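You operate a simulated robot arm through the tools that you are given. There is no shell and no other tool. Be economical: measure what you need, move in short steps, check, and stop when the job is done.

You run a simulated two-armed robot. Do the job below in one go: nothing can be reset, and whatever is moved stays where it is left.

Task
Hold the thermometer on the middle of the side bench steady with one hand and press the thermometer button to switch it on with the other.

It is judged by the outcome, as a careful person would: the job done as asked, and still so three seconds after it is handed in. It fails if anything else is knocked over, pushed out of place, dropped, spilled or broken.

Robot
Two 7-joint arms with two-finger parallel grippers on one trunk, on a base that drives. Base frame: it is fixed to the floor where the robot stands at the start and does not move with it; the origin is under the middle of the robot, x ahead of it, y to its left, z up; the surface under the hand at the start is at about z = 0.88. Lengths are in m, angles in degrees, forces in N, time in s.
The left shoulder is at the start at [0.07, 0.188, 1.115], the right one opposite. With the tool pointing down near the work surface each hand reaches from about 0.34 to 0.8 m from the robot's upright axis, wherever it stands, measured 20 degrees to its own side. Places, roughly: thermometer button [0.5, 0, 0.9]. Payload 3.91 kg a hand.
The TCP of each hand is the grasp point between the finger pads, 0.03 m short of the fingertips. In the tool frame z runs along the fingers and y along their closing line. The gripper opens to 0.11 m. The fingers are 0.02 m wide and 0.01 m thick; the gripper's body (0.048 by 0.112 m) begins 0.055 m behind the TCP.
Orientation is that of the tool frame in the base frame, as [roll, pitch, yaw] about the fixed x, y, z axes, in that order (R = Rz(yaw) Ry(pitch) Rx(roll)). With the fingers straight down and closing along the base's y, the tool's x points along the base's -x, its y along +y and its z along -z.

Tools
- The arms move only by the tool jog_arm. It takes "left_series", "right_series" or both (then of equal length, played together; a hand with none holds still); each is a list of rows, each a list of 7 numbers: the turn, a rotation vector about the base's x, y, z in degrees, then the shift along the base's x, y, z in m, then the opening in per cent of the stroke, from 0 (shut) to 100 (fully open). In form: [[wx, wy, wz, dx, dy, dz, gripper], ...]. A call has 1 to 10 rows; each row shifts and turns the commanded pose from where the row before left it. Rows are played at 5 a second. More than 0.05 m and 8.6 degrees between two rows, or a gripper value outside its range, and nothing of the call is played. Where a pose cannot be reached the arm comes as near as it can. A force on the tool above 40 N (or 10 N above the force at the start of the call, whichever is more), or a blocked arm, ends the call early, and 0.2 s more pass. The fingers move at their own pace (about 0.072 m/s each) and stop on an object; they squeeze with about 35 N. The grip force told is the motor's: it shows also when the fingers shut on nothing. Time passes only in rows, and 0.2 s behind the last, so rows that do not move let the fingers close. The reply holds the time, the measured pose of the TCP, the force on the tool along the base axes, the opening and the grip force, in the units named above and with some noise, with the torque about the TCP (base axes, N m) and any sound that the robot's microphone picked up.
- Cameras (640 x 400 px; columns grow to the right, rows downward): "scene" is now at [0.1517, 0.0005, 1.3364]; the picture's right is [-0.06, -1.00, 0.00], its down [-0.58, 0.04, -0.82] and it looks along [0.81, -0.05, -0.58] (base axes); focal length 281 px, centre (320, 200). "left" rides on the left gripper at [0.072, -0.017, -0.103] in its tool frame; the picture's right is [0.23, 0.97, 0.00], its down [-0.76, 0.18, -0.62] and it looks along [-0.61, 0.14, 0.78] (tool axes); focal length 222 px, centre (320, 200). "right" rides on the right gripper at [0.072, 0.017, -0.103] in its tool frame; the picture's right is [-0.23, 0.97, 0.00], its down [-0.76, -0.18, -0.62] and it looks along [-0.61, -0.14, 0.78] (tool axes); focal length 222 px, centre (320, 200). There is no depth. A picture from a camera that has moved, and an enlarged one, comes with that camera's place and axes in the base frame and with its lens. The place of the scene camera against the robot may be out by one fixed shift of up to 0.018 m in any direction.
- snapshot(camera): a new picture of that camera. No time passes.
- lift_body(by): slides the trunk up (or, below 0, down) by that many m; the arms and the scene camera ride with it, the base frame stays. It gives what a move gives, with no picture.
- roll_base(legs): drives the robot by 1 to 6 legs, each [ahead, turn to the left] in m and degrees, along the robot's own axes; the way and the turn of a leg run together, so that a leg with both is an arc; at most 1.5 m and 180 degrees a leg. The arms and the cameras ride along, it lands a little off, and it stops where it bumps. It gives what a move gives.
- turn_head(pan, tilt): turns the head with the scene camera to pan (to the left, within 86 degrees either way) and tilt (down, from -29 to 69), counted from straight ahead of the robot. It gives what a move gives.
- close_up(camera, box): a new picture of the part [left, top, right, bottom] of that camera's present view, enlarged. No time passes.
- job_done(): hands the job in; it is judged then, once.

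Go step by step. Nothing tells you exact positions but the pictures and the camera data: compare them with the known pose of the tool, close in by small moves and look again before you grip or let go. The budget is 120 turns and 92 pictures, counting those below and the enlarged ones. Unless the task says otherwise, let go and move clear before handing in, and close with one line.

The tools are called after "Call:" as a command line: name --argument value ..., lists and objects as JSON in quotes. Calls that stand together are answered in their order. jog_arm: Moves the arms, as the interface text tells. Its arguments: {"type":"object","properties":{"left_series":{"type":"array"},"right_series":{"type":"array"}},"required":[]} The other tools are called the same way: lift_body (by) slides the trunk up or down; roll_base (legs) drives the base; turn_head (pan, tilt) turns the head that bears the scene camera; snapshot (camera) takes a picture; close_up (camera, box) takes an enlarged picture of a part of a camera's view; job_done () hands the job in.

At the start:

```text
time: 0.0
left_position: [0.5927, 0.1971, 1.1039]
left_ee_rot: [-180.0, -0.1, -180.0]
left_wrist_force: [-0.3, 0.5, -0.4]
left_torque: [-0.01, 0.0, -0.01]
left_finger_gap: 0.11
left_grip_force: 0.0
right_position: [0.5871, -0.2381, 1.1772]
right_ee_rot: [-179.9, 0.0, 180.0]
right_wrist_force: [0.2, 0.9, 0.2]
right_torque: [0.01, 0.01, 0.02]
right_finger_gap: 0.1103
right_grip_force: 0.1
trunk travel left (down, up): [-0.625, 0.315]
robot x, y, heading: [-0.0014, -0.0006, 0.2]
head pan, tilt: [-3.5, 35.3]
```

scene: 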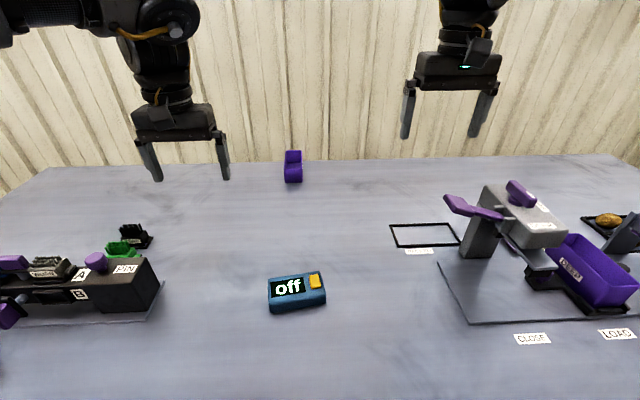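
right: 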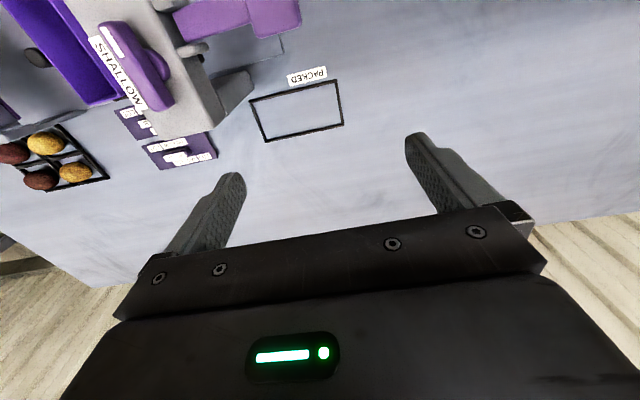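
left: 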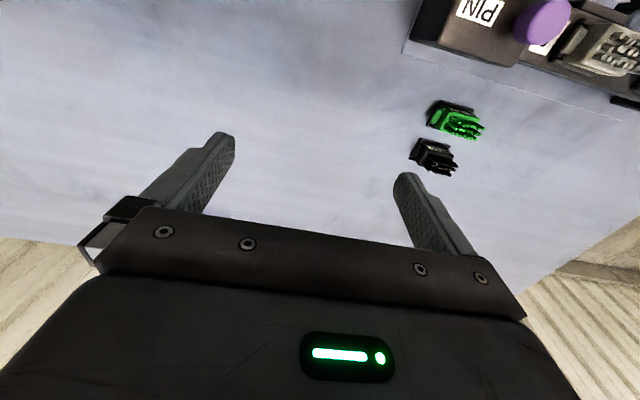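

I see a blue thermometer reading "off" with a yellow button near its right end, at about [0.49, 0, 0.9]. I'll take a closer look to measure it.

Call:
close_up --camera "scene" --box '[240, 250, 352, 320]'

```text
5.71 times, centred on (296, 285) of scene
camera zoom: at [0.1517, 0.0005, 1.3364], right [-0.06, -1.0, 0.0], down [-0.58, 0.04, -0.82], along [0.81, -0.05, -0.58], focal length 1608 px, centre (457, -286)
```

zoom: 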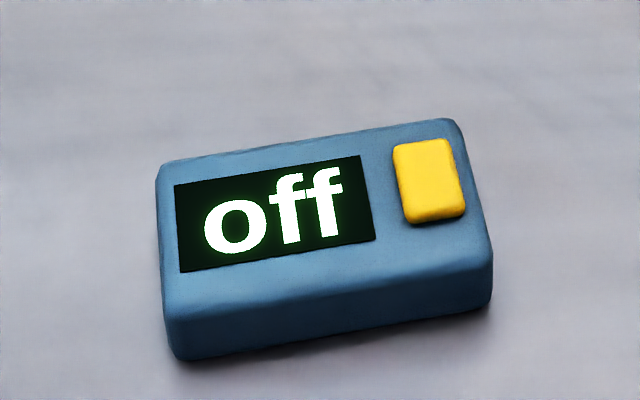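

The thermometer is about 0.10 × 0.057 m, yawed about 7.5°, centred near [0.48, 0.025], with its top at about z = 0.905. I'll turn the left hand to close across its short side and shut the right hand for pressing. Both stay high and apart.

Call:
jog_arm --left_series '[[0, 0, -8.25, -0.0117, -0.0087, -0.0054, 100], [0, 0, -8.25, -0.0117, -0.0087, -0.0054, 100], [0, 0, -8.25, -0.0117, -0.0087, -0.0054, 100], [0, 0, -8.25, -0.0117, -0.0087, -0.0054, 100], [0, 0, -8.25, -0.0117, -0.0087, -0.0054, 100], [0, 0, -8.25, -0.0117, -0.0087, -0.0054, 100], [0, 0, -8.25, -0.0117, -0.0087, -0.0054, 100], [0, 0, -8.25, -0.0117, -0.0087, -0.0054, 100], [0, 0, -8.25, -0.0117, -0.0087, -0.0054, 100], [0, 0, -8.25, -0.0117, -0.0087, -0.0054, 100]]' --right_series '[[0, 0, 8.5, -0.01, 0.0098, -0.0077, 0], [0, 0, 8.5, -0.01, 0.0098, -0.0077, 0], [0, 0, 8.5, -0.01, 0.0098, -0.0077, 0], [0, 0, 8.5, -0.01, 0.0098, -0.0077, 0], [0, 0, 8.5, -0.01, 0.0098, -0.0077, 0], [0, 0, 8.5, -0.01, 0.0098, -0.0077, 0], [0, 0, 8.5, -0.01, 0.0098, -0.0077, 0], [0, 0, 8.5, -0.01, 0.0098, -0.0077, 0], [0, 0, 8.5, -0.01, 0.0098, -0.0077, 0], [0, 0, 8.5, -0.01, 0.0098, -0.0077, 0]]'

Call:
snapshot --camera "left"

Call:
snapshot --camera "scene"

```text
time: 2.2
left_position: [0.4742, 0.1121, 1.0519]
left_ee_rot: [-180.0, -0.1, 97.4]
left_wrist_force: [-0.9, 0.3, 0.6]
left_torque: [0.01, -0.01, -0.03]
left_finger_gap: 0.1097
left_grip_force: 0.1
right_position: [0.4872, -0.1397, 1.1005]
right_ee_rot: [179.9, 0.0, -94.9]
right_wrist_force: [0.4, 0.5, 0.0]
right_torque: [-0.04, 0.02, 0.0]
right_finger_gap: 0.0
right_grip_force: 34.8
trunk travel left (down, up): [-0.625, 0.315]
robot x, y, heading: [0.0026, 0.0008, -0.2]
head pan, tilt: [-3.5, 35.3]
```

```text
87 pictures are left
camera left: at [0.4479, 0.1804, 1.1546], right [0.94, 0.35, 0.0], down [0.27, -0.73, 0.62], along [0.22, -0.58, -0.78], focal length 222 px, centre (320, 200)
```

left: 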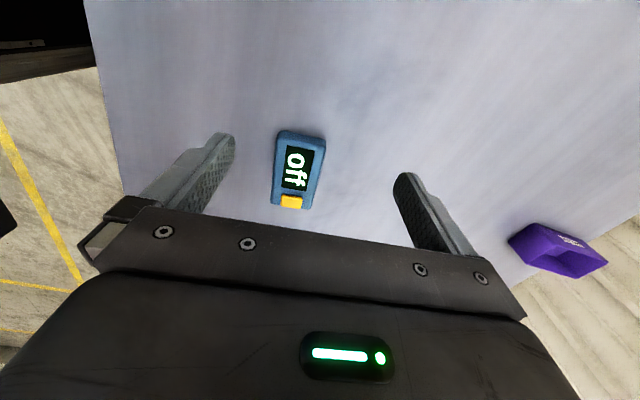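

```text
86 pictures are left
camera scene: at [0.1514, 0.0005, 1.3365], right [-0.06, -1.0, 0.0], down [-0.58, 0.04, -0.82], along [0.81, -0.05, -0.58], focal length 281 px, centre (320, 200)
```

scene: 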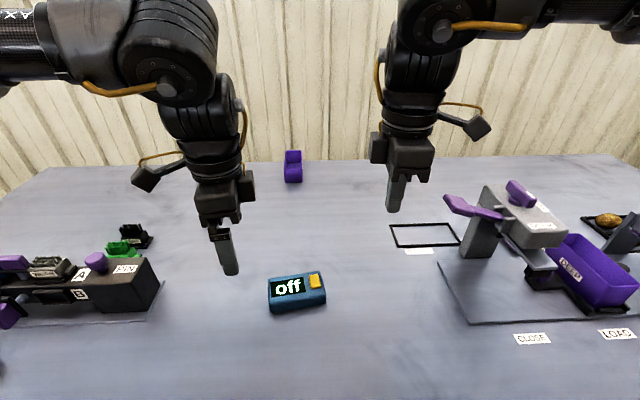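

The wrist view agrees with the scene to within about 1 cm. I'll zoom in with the left camera to refine it.

Call:
close_up --camera "left" --box '[240, 115, 368, 215]'

Call:
snapshot --camera "right"

```text
4.00 times, centred on (304, 165) of left
camera zoom: at [0.4479, 0.1804, 1.1546], right [0.94, 0.35, 0.0], down [0.27, -0.73, 0.62], along [0.22, -0.58, -0.78], focal length 888 px, centre (384, 340)
```

zoom: 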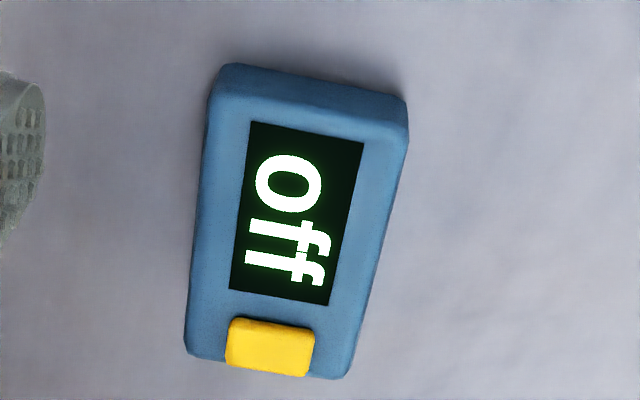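

```text
84 pictures are left
camera right: at [0.4632, -0.2107, 1.2036], right [-0.95, 0.31, 0.0], down [0.24, 0.74, 0.62], along [0.19, 0.59, -0.78], focal length 222 px, centre (320, 200)
```

right: 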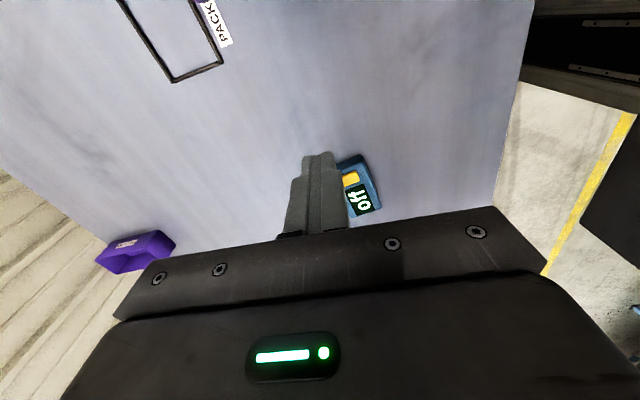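

The refined centre is about [0.475, 0.019], and the button about [0.480, −0.019]. I'll tilt the left hand outward to leave room for the other one and lower it to just above the left end.

Call:
jog_arm --left_series '[[-8.4, -1.1, 0, -0.001, -0.014, -0.02, 100], [-8.4, -1.1, 0, -0.001, -0.014, -0.02, 100], [0, 0, 0, -0.001, -0.014, -0.026, 100], [0, 0, 0, -0.001, -0.013, -0.026, 100]]'

Call:
snapshot --camera "left"

Call:
snapshot --camera "scene"

```text
time: 3.2
left_position: [0.4723, 0.0553, 0.959]
left_ee_rot: [179.9, 17.0, 97.5]
left_wrist_force: [0.0, 0.1, 0.2]
left_torque: [-0.05, 0.02, 0.01]
left_finger_gap: 0.1101
left_grip_force: 0.0
right_position: [0.4876, -0.1399, 1.1001]
right_ee_rot: [-180.0, 0.0, -95.1]
right_wrist_force: [-0.6, 0.8, 0.2]
right_torque: [0.03, 0.0, 0.03]
right_finger_gap: 0.0
right_grip_force: 35.2
trunk travel left (down, up): [-0.625, 0.315]
robot x, y, heading: [-0.0032, 0.0014, -0.0]
head pan, tilt: [-3.5, 35.3]
```

```text
83 pictures are left
camera left: at [0.4427, 0.1504, 1.0356], right [0.94, 0.34, -0.07], down [0.25, -0.52, 0.82], along [0.25, -0.78, -0.57], focal length 222 px, centre (320, 200)
```

left: 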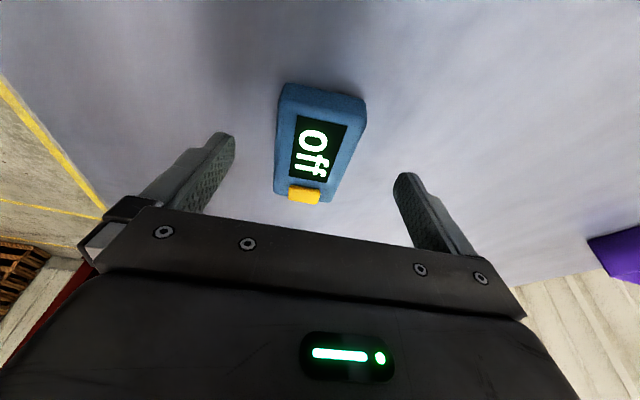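

```text
82 pictures are left
camera scene: at [0.1527, 0.0008, 1.3363], right [-0.06, -1.0, 0.0], down [-0.58, 0.04, -0.82], along [0.81, -0.05, -0.58], focal length 281 px, centre (320, 200)
```

scene: 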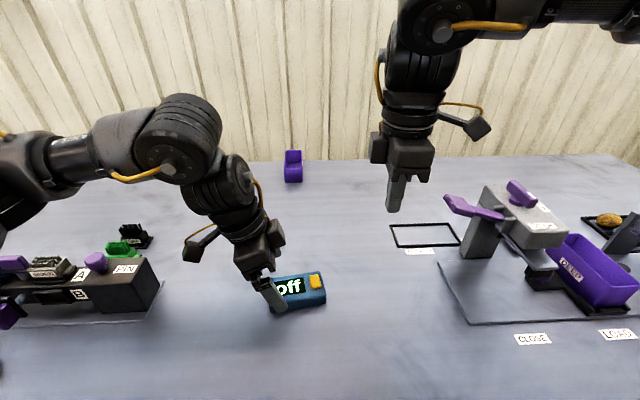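

The estimates are consistent. I'll lower the hand around the left end with the fingers open, then check.

Call:
jog_arm --left_series '[[0, 0, 0, -0.0015, 0.002, -0.014, 100], [0, 0, 0, -0.0015, 0.002, -0.014, 100], [0, 0, 0, 0, 0, -0.012, 100]]'

Call:
snapshot --camera "left"

Call:
close_up --camera "scene" --box '[216, 220, 376, 320]'

```text
time: 4.0
left_position: [0.4683, 0.0596, 0.9179]
left_ee_rot: [179.9, 16.9, 97.4]
left_wrist_force: [0.3, -0.5, 0.4]
left_torque: [0.01, -0.03, 0.02]
left_finger_gap: 0.1101
left_grip_force: 0.1
right_position: [0.4874, -0.1401, 1.1007]
right_ee_rot: [180.0, 0.0, -95.0]
right_wrist_force: [-0.7, 0.2, 0.2]
right_torque: [-0.02, -0.03, -0.04]
right_finger_gap: 0.0001
right_grip_force: 34.7
trunk travel left (down, up): [-0.625, 0.315]
robot x, y, heading: [-0.001, 0.0032, -0.1]
head pan, tilt: [-3.5, 35.3]
```

```text
81 pictures are left
camera left: at [0.4389, 0.1546, 0.9951], right [0.94, 0.34, -0.07], down [0.25, -0.52, 0.82], along [0.25, -0.78, -0.57], focal length 222 px, centre (320, 200)
```

left: 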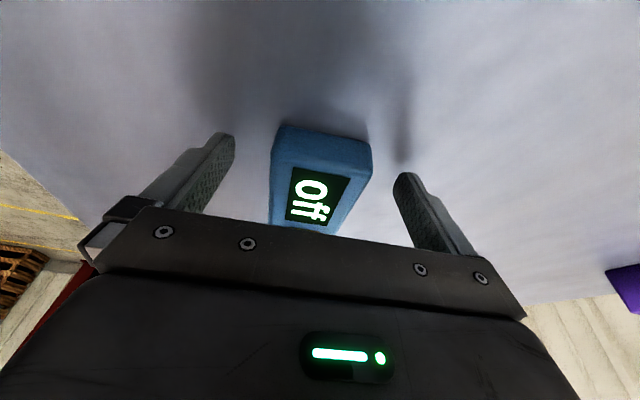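

```text
4.00 times, centred on (296, 270) of scene
camera zoom: at [0.1518, 0.0004, 1.3364], right [-0.06, -1.0, 0.0], down [-0.58, 0.04, -0.82], along [0.81, -0.05, -0.58], focal length 1126 px, centre (416, -80)
```

zoom: 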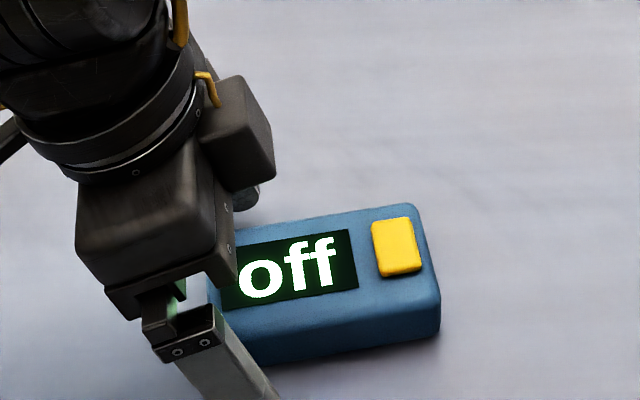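

The fingers straddle the left end, centred and clear of the bench. I'll close the left hand.

Call:
jog_arm --left_series '[[0, 0, 0, 0, 0, 0, 55], [0, 0, 0, 0, 0, 0, 45], [0, 0, 0, 0, 0, 0, 35], [0, 0, 0, 0, 0, 0, 30], [0, 0, 0, 0, 0, 0, 30]]'

Call:
snapshot --camera "left"

Call:
close_up --camera "scene" --box '[216, 220, 376, 320]'

```text
time: 5.2
left_position: [0.4676, 0.0608, 0.9182]
left_ee_rot: [-180.0, 16.9, 97.5]
left_wrist_force: [0.7, -0.3, 0.2]
left_torque: [0.03, 0.01, 0.01]
left_finger_gap: 0.0616
left_grip_force: 35.0
right_position: [0.4867, -0.1401, 1.1002]
right_ee_rot: [-180.0, 0.1, -95.0]
right_wrist_force: [0.1, 0.1, 0.3]
right_torque: [0.01, -0.02, 0.02]
right_finger_gap: 0.0001
right_grip_force: 35.3
trunk travel left (down, up): [-0.625, 0.315]
robot x, y, heading: [0.0003, -0.0022, -0.1]
head pan, tilt: [-3.5, 35.3]
```

```text
79 pictures are left
camera left: at [0.4388, 0.1546, 0.9951], right [0.94, 0.34, -0.07], down [0.25, -0.52, 0.82], along [0.25, -0.78, -0.57], focal length 222 px, centre (320, 200)
```

left: 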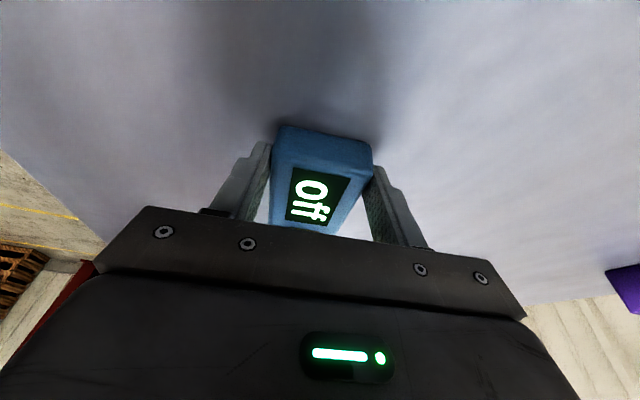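

```text
4.00 times, centred on (296, 270) of scene
camera zoom: at [0.1517, 0.0006, 1.3364], right [-0.06, -1.0, 0.0], down [-0.58, 0.04, -0.82], along [0.81, -0.05, -0.58], focal length 1126 px, centre (416, -80)
```

zoom: 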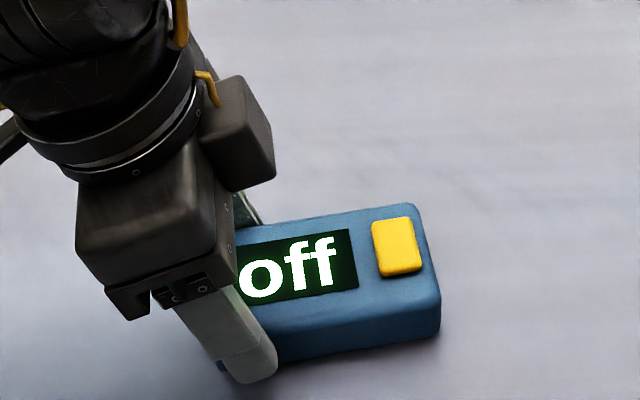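

The left hand has a firm hold and the thermometer hasn't moved. Next I'll bring the shut right hand, tilted to its own side, to a few centimetres above the button.

Call:
jog_arm --right_series '[[7.5, 0.6, 0, -0.0014, 0.0236, -0.028, 0], [7.5, 0.6, 0, -0.0014, 0.0236, -0.028, 0], [0, 0, 0, -0.0014, 0.0236, -0.028, 0], [0, 0, 0, -0.0014, 0.0236, -0.028, 0], [0, 0, 0, -0.0014, 0.0236, -0.023, 0]]'

Call:
snapshot --camera "right"

Call:
close_up --camera "scene" --box '[216, 200, 408, 320]'

```text
time: 6.4
left_position: [0.4693, 0.0604, 0.9184]
left_ee_rot: [-179.9, 16.9, 97.5]
left_wrist_force: [1.0, 0.7, 0.7]
left_torque: [0.05, -0.05, -0.01]
left_finger_gap: 0.0613
left_grip_force: 35.2
right_position: [0.4807, -0.0185, 0.9655]
right_ee_rot: [177.4, 14.8, -95.4]
right_wrist_force: [0.2, 0.7, -0.2]
right_torque: [-0.03, 0.0, 0.01]
right_finger_gap: 0.0
right_grip_force: 34.7
trunk travel left (down, up): [-0.625, 0.315]
robot x, y, heading: [0.0033, -0.0029, 0.2]
head pan, tilt: [-3.5, 35.3]
```

```text
77 pictures are left
camera right: at [0.4592, -0.1148, 1.0479], right [-0.95, 0.3, 0.1], down [0.26, 0.56, 0.79], along [0.18, 0.77, -0.61], focal length 222 px, centre (320, 200)
```

right: 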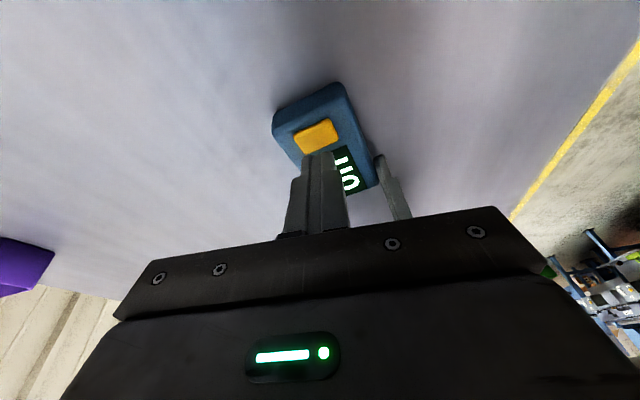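

```text
3.33 times, centred on (312, 260) of scene
camera zoom: at [0.1521, 0.0015, 1.3364], right [-0.06, -1.0, 0.0], down [-0.58, 0.03, -0.82], along [0.81, -0.05, -0.58], focal length 938 px, centre (347, 0)
```

zoom: 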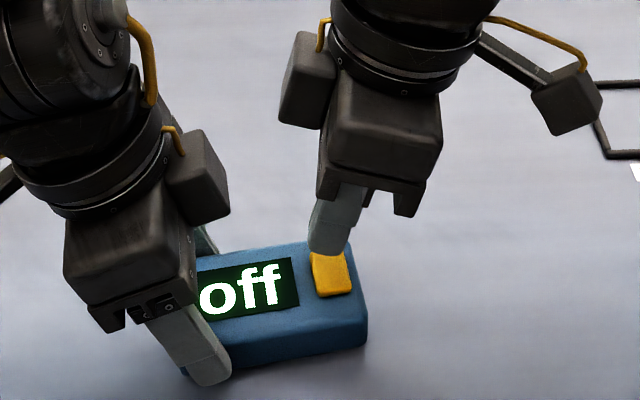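

The button appears at about [0.480, −0.017] in the right camera, and the tip is about 25 mm above it. I'll shift slightly and lower most of the way.

Call:
jog_arm --right_series '[[0, 0, 0, 0, -0.002, -0.008, 0], [0, 0, 0, 0, -0.002, -0.007, 0], [0, 0, 0, 0, 0, -0.003, 0]]'

Call:
close_up --camera "scene" --box '[264, 240, 360, 300]'

Call:
close_up --camera "right" --box '[240, 80, 400, 240]'

```text
time: 7.2
left_position: [0.4693, 0.0596, 0.918]
left_ee_rot: [180.0, 16.9, 97.5]
left_wrist_force: [-0.2, 0.1, 0.3]
left_torque: [-0.03, 0.0, 0.01]
left_finger_gap: 0.0611
left_grip_force: 34.9
right_position: [0.4814, -0.0253, 0.9475]
right_ee_rot: [177.4, 14.9, -95.4]
right_wrist_force: [0.3, -0.1, 0.6]
right_torque: [0.01, -0.02, 0.0]
right_finger_gap: 0.0002
right_grip_force: 34.9
trunk travel left (down, up): [-0.625, 0.315]
robot x, y, heading: [0.0018, 0.0022, 0.2]
head pan, tilt: [-3.5, 35.3]
```

```text
6.67 times, centred on (312, 270) of scene
camera zoom: at [0.1518, 0.0005, 1.3364], right [-0.06, -1.0, 0.0], down [-0.58, 0.04, -0.82], along [0.81, -0.05, -0.58], focal length 1876 px, centre (373, -267)
```

zoom: 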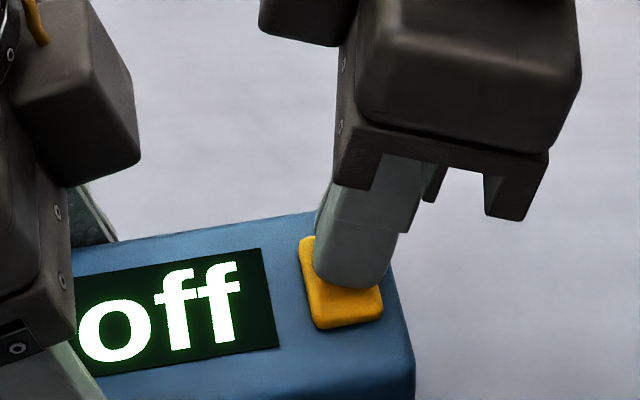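

```text
2.50 times, centred on (320, 160) of right
camera zoom: at [0.4592, -0.1201, 1.0293], right [-0.95, 0.3, 0.1], down [0.26, 0.56, 0.79], along [0.18, 0.78, -0.61], focal length 555 px, centre (320, 300)
```

zoom: 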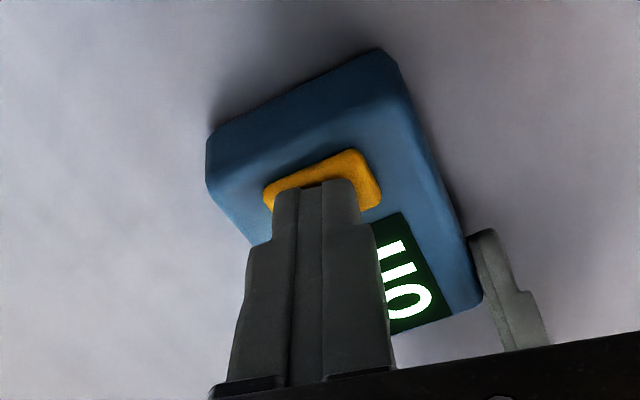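

The tip is right over the button. I'll press down in 2 mm steps.

Call:
jog_arm --right_series '[[0, 0, 0, 0, 0.001, -0.002, 0], [0, 0, 0, 0, 0, -0.002, 0], [0, 0, 0, 0, 0, -0.002, 0]]'

Call:
close_up --camera "scene" --box '[264, 240, 360, 300]'

```text
time: 8.0
left_position: [0.469, 0.06, 0.919]
left_ee_rot: [-180.0, 16.9, 97.6]
left_wrist_force: [1.5, -1.8, -2.5]
left_torque: [0.24, -0.05, 0.22]
left_finger_gap: 0.0615
left_grip_force: 35.1
right_position: [0.4811, -0.0236, 0.9423]
right_ee_rot: [177.4, 14.9, -95.3]
right_wrist_force: [-2.3, 1.6, 7.9]
right_torque: [-0.02, 0.02, 0.01]
right_finger_gap: 0.0
right_grip_force: 35.0
trunk travel left (down, up): [-0.625, 0.315]
robot x, y, heading: [-0.003, -0.0008, 0.2]
head pan, tilt: [-3.5, 35.3]
heard: click
```

```text
6.67 times, centred on (312, 270) of scene
camera zoom: at [0.1515, 0.0005, 1.3365], right [-0.06, -1.0, 0.0], down [-0.58, 0.04, -0.82], along [0.81, -0.05, -0.58], focal length 1876 px, centre (373, -267)
```

zoom: 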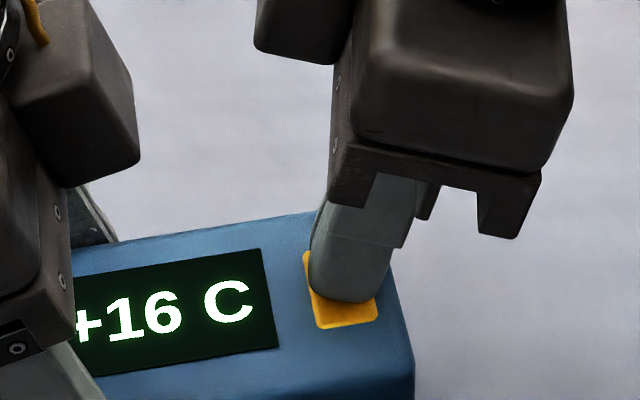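

It clicked and the display now reads "+16 C", so it's on. I'll lift the right hand straight off and move it clear.

Call:
jog_arm --right_series '[[0, 0, 0, 0, 0, 0.01, 0], [0, 0, 0, 0, 0, 0.03, 0], [0, 0, 0, 0, -0.02, 0.04, 0], [0, 0, 0, 0, -0.03, 0.035, 0], [0, 0, 0, 0, -0.04, 0.02, 0]]'

Call:
snapshot --camera "scene"

```text
time: 9.2
left_position: [0.4683, 0.0585, 0.919]
left_ee_rot: [180.0, 16.8, 97.6]
left_wrist_force: [0.2, 0.2, -0.5]
left_torque: [0.07, 0.02, 0.03]
left_finger_gap: 0.0613
left_grip_force: 35.5
right_position: [0.4835, -0.1177, 1.0761]
right_ee_rot: [177.4, 14.8, -95.3]
right_wrist_force: [0.7, 0.0, 0.4]
right_torque: [0.01, 0.0, -0.02]
right_finger_gap: 0.0
right_grip_force: 35.6
trunk travel left (down, up): [-0.625, 0.315]
robot x, y, heading: [0.0001, 0.0013, 0.2]
head pan, tilt: [-3.5, 35.3]
```

```text
72 pictures are left
camera scene: at [0.1509, -0.0019, 1.3364], right [-0.06, -1.0, 0.0], down [-0.58, 0.04, -0.82], along [0.81, -0.05, -0.58], focal length 281 px, centre (320, 200)
```

scene: 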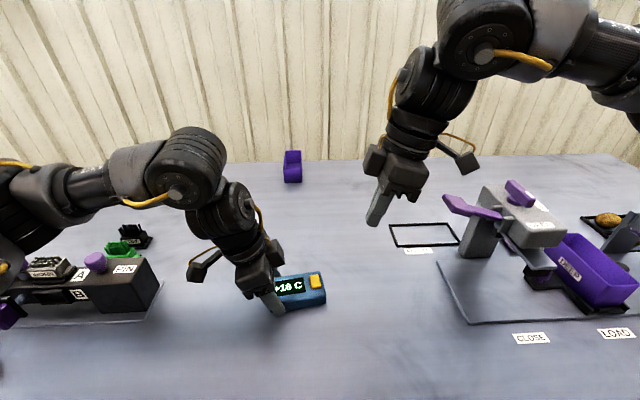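

The display stays on and nothing has moved. I'll open the left hand and lift it straight up.

Call:
jog_arm --left_series '[[0, 0, 0, 0, 0, 0, 75], [0, 0, 0, 0, 0, 0, 100], [0, 0, 0, 0, 0, 0, 100], [0, 0, 0, 0, 0.003, 0.015, 100], [0, 0, 0, 0, 0.005, 0.03, 100], [0, 0, 0, 0, 0.01, 0.04, 100], [0, 0, 0, 0, 0.02, 0.04, 100]]'

Call:
snapshot --camera "scene"

```text
time: 10.8
left_position: [0.4662, 0.0983, 1.0439]
left_ee_rot: [-179.9, 17.0, 97.6]
left_wrist_force: [-0.6, 0.3, 0.6]
left_torque: [0.01, 0.0, 0.0]
left_finger_gap: 0.1105
left_grip_force: 0.0
right_position: [0.483, -0.114, 1.0765]
right_ee_rot: [177.5, 14.9, -95.4]
right_wrist_force: [-0.1, -0.1, 0.2]
right_torque: [-0.03, -0.03, -0.01]
right_finger_gap: 0.0
right_grip_force: 35.2
trunk travel left (down, up): [-0.625, 0.315]
robot x, y, heading: [-0.0019, 0.0016, 0.3]
head pan, tilt: [-3.5, 35.3]
```

```text
71 pictures are left
camera scene: at [0.1501, 0.0014, 1.3365], right [-0.06, -1.0, 0.0], down [-0.58, 0.03, -0.82], along [0.81, -0.05, -0.58], focal length 281 px, centre (320, 200)
```

scene: 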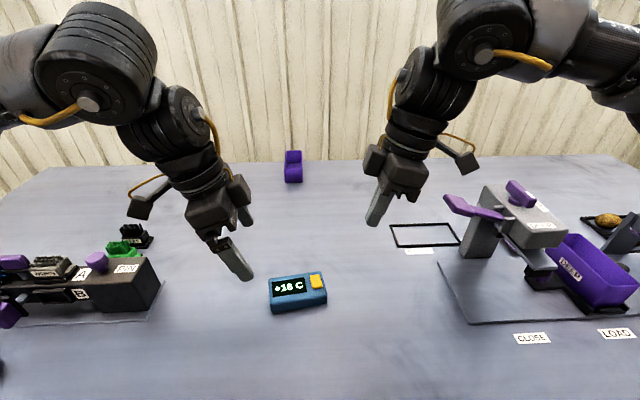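

The thermometer is on, still in its place, and both hands are clear, so I'm handing in.

Call:
job_done

```text
The job is handed in.
```

The thermometer is on: the left hand held it steady while the right hand pressed the button until it clicked, and nothing else was disturbed.
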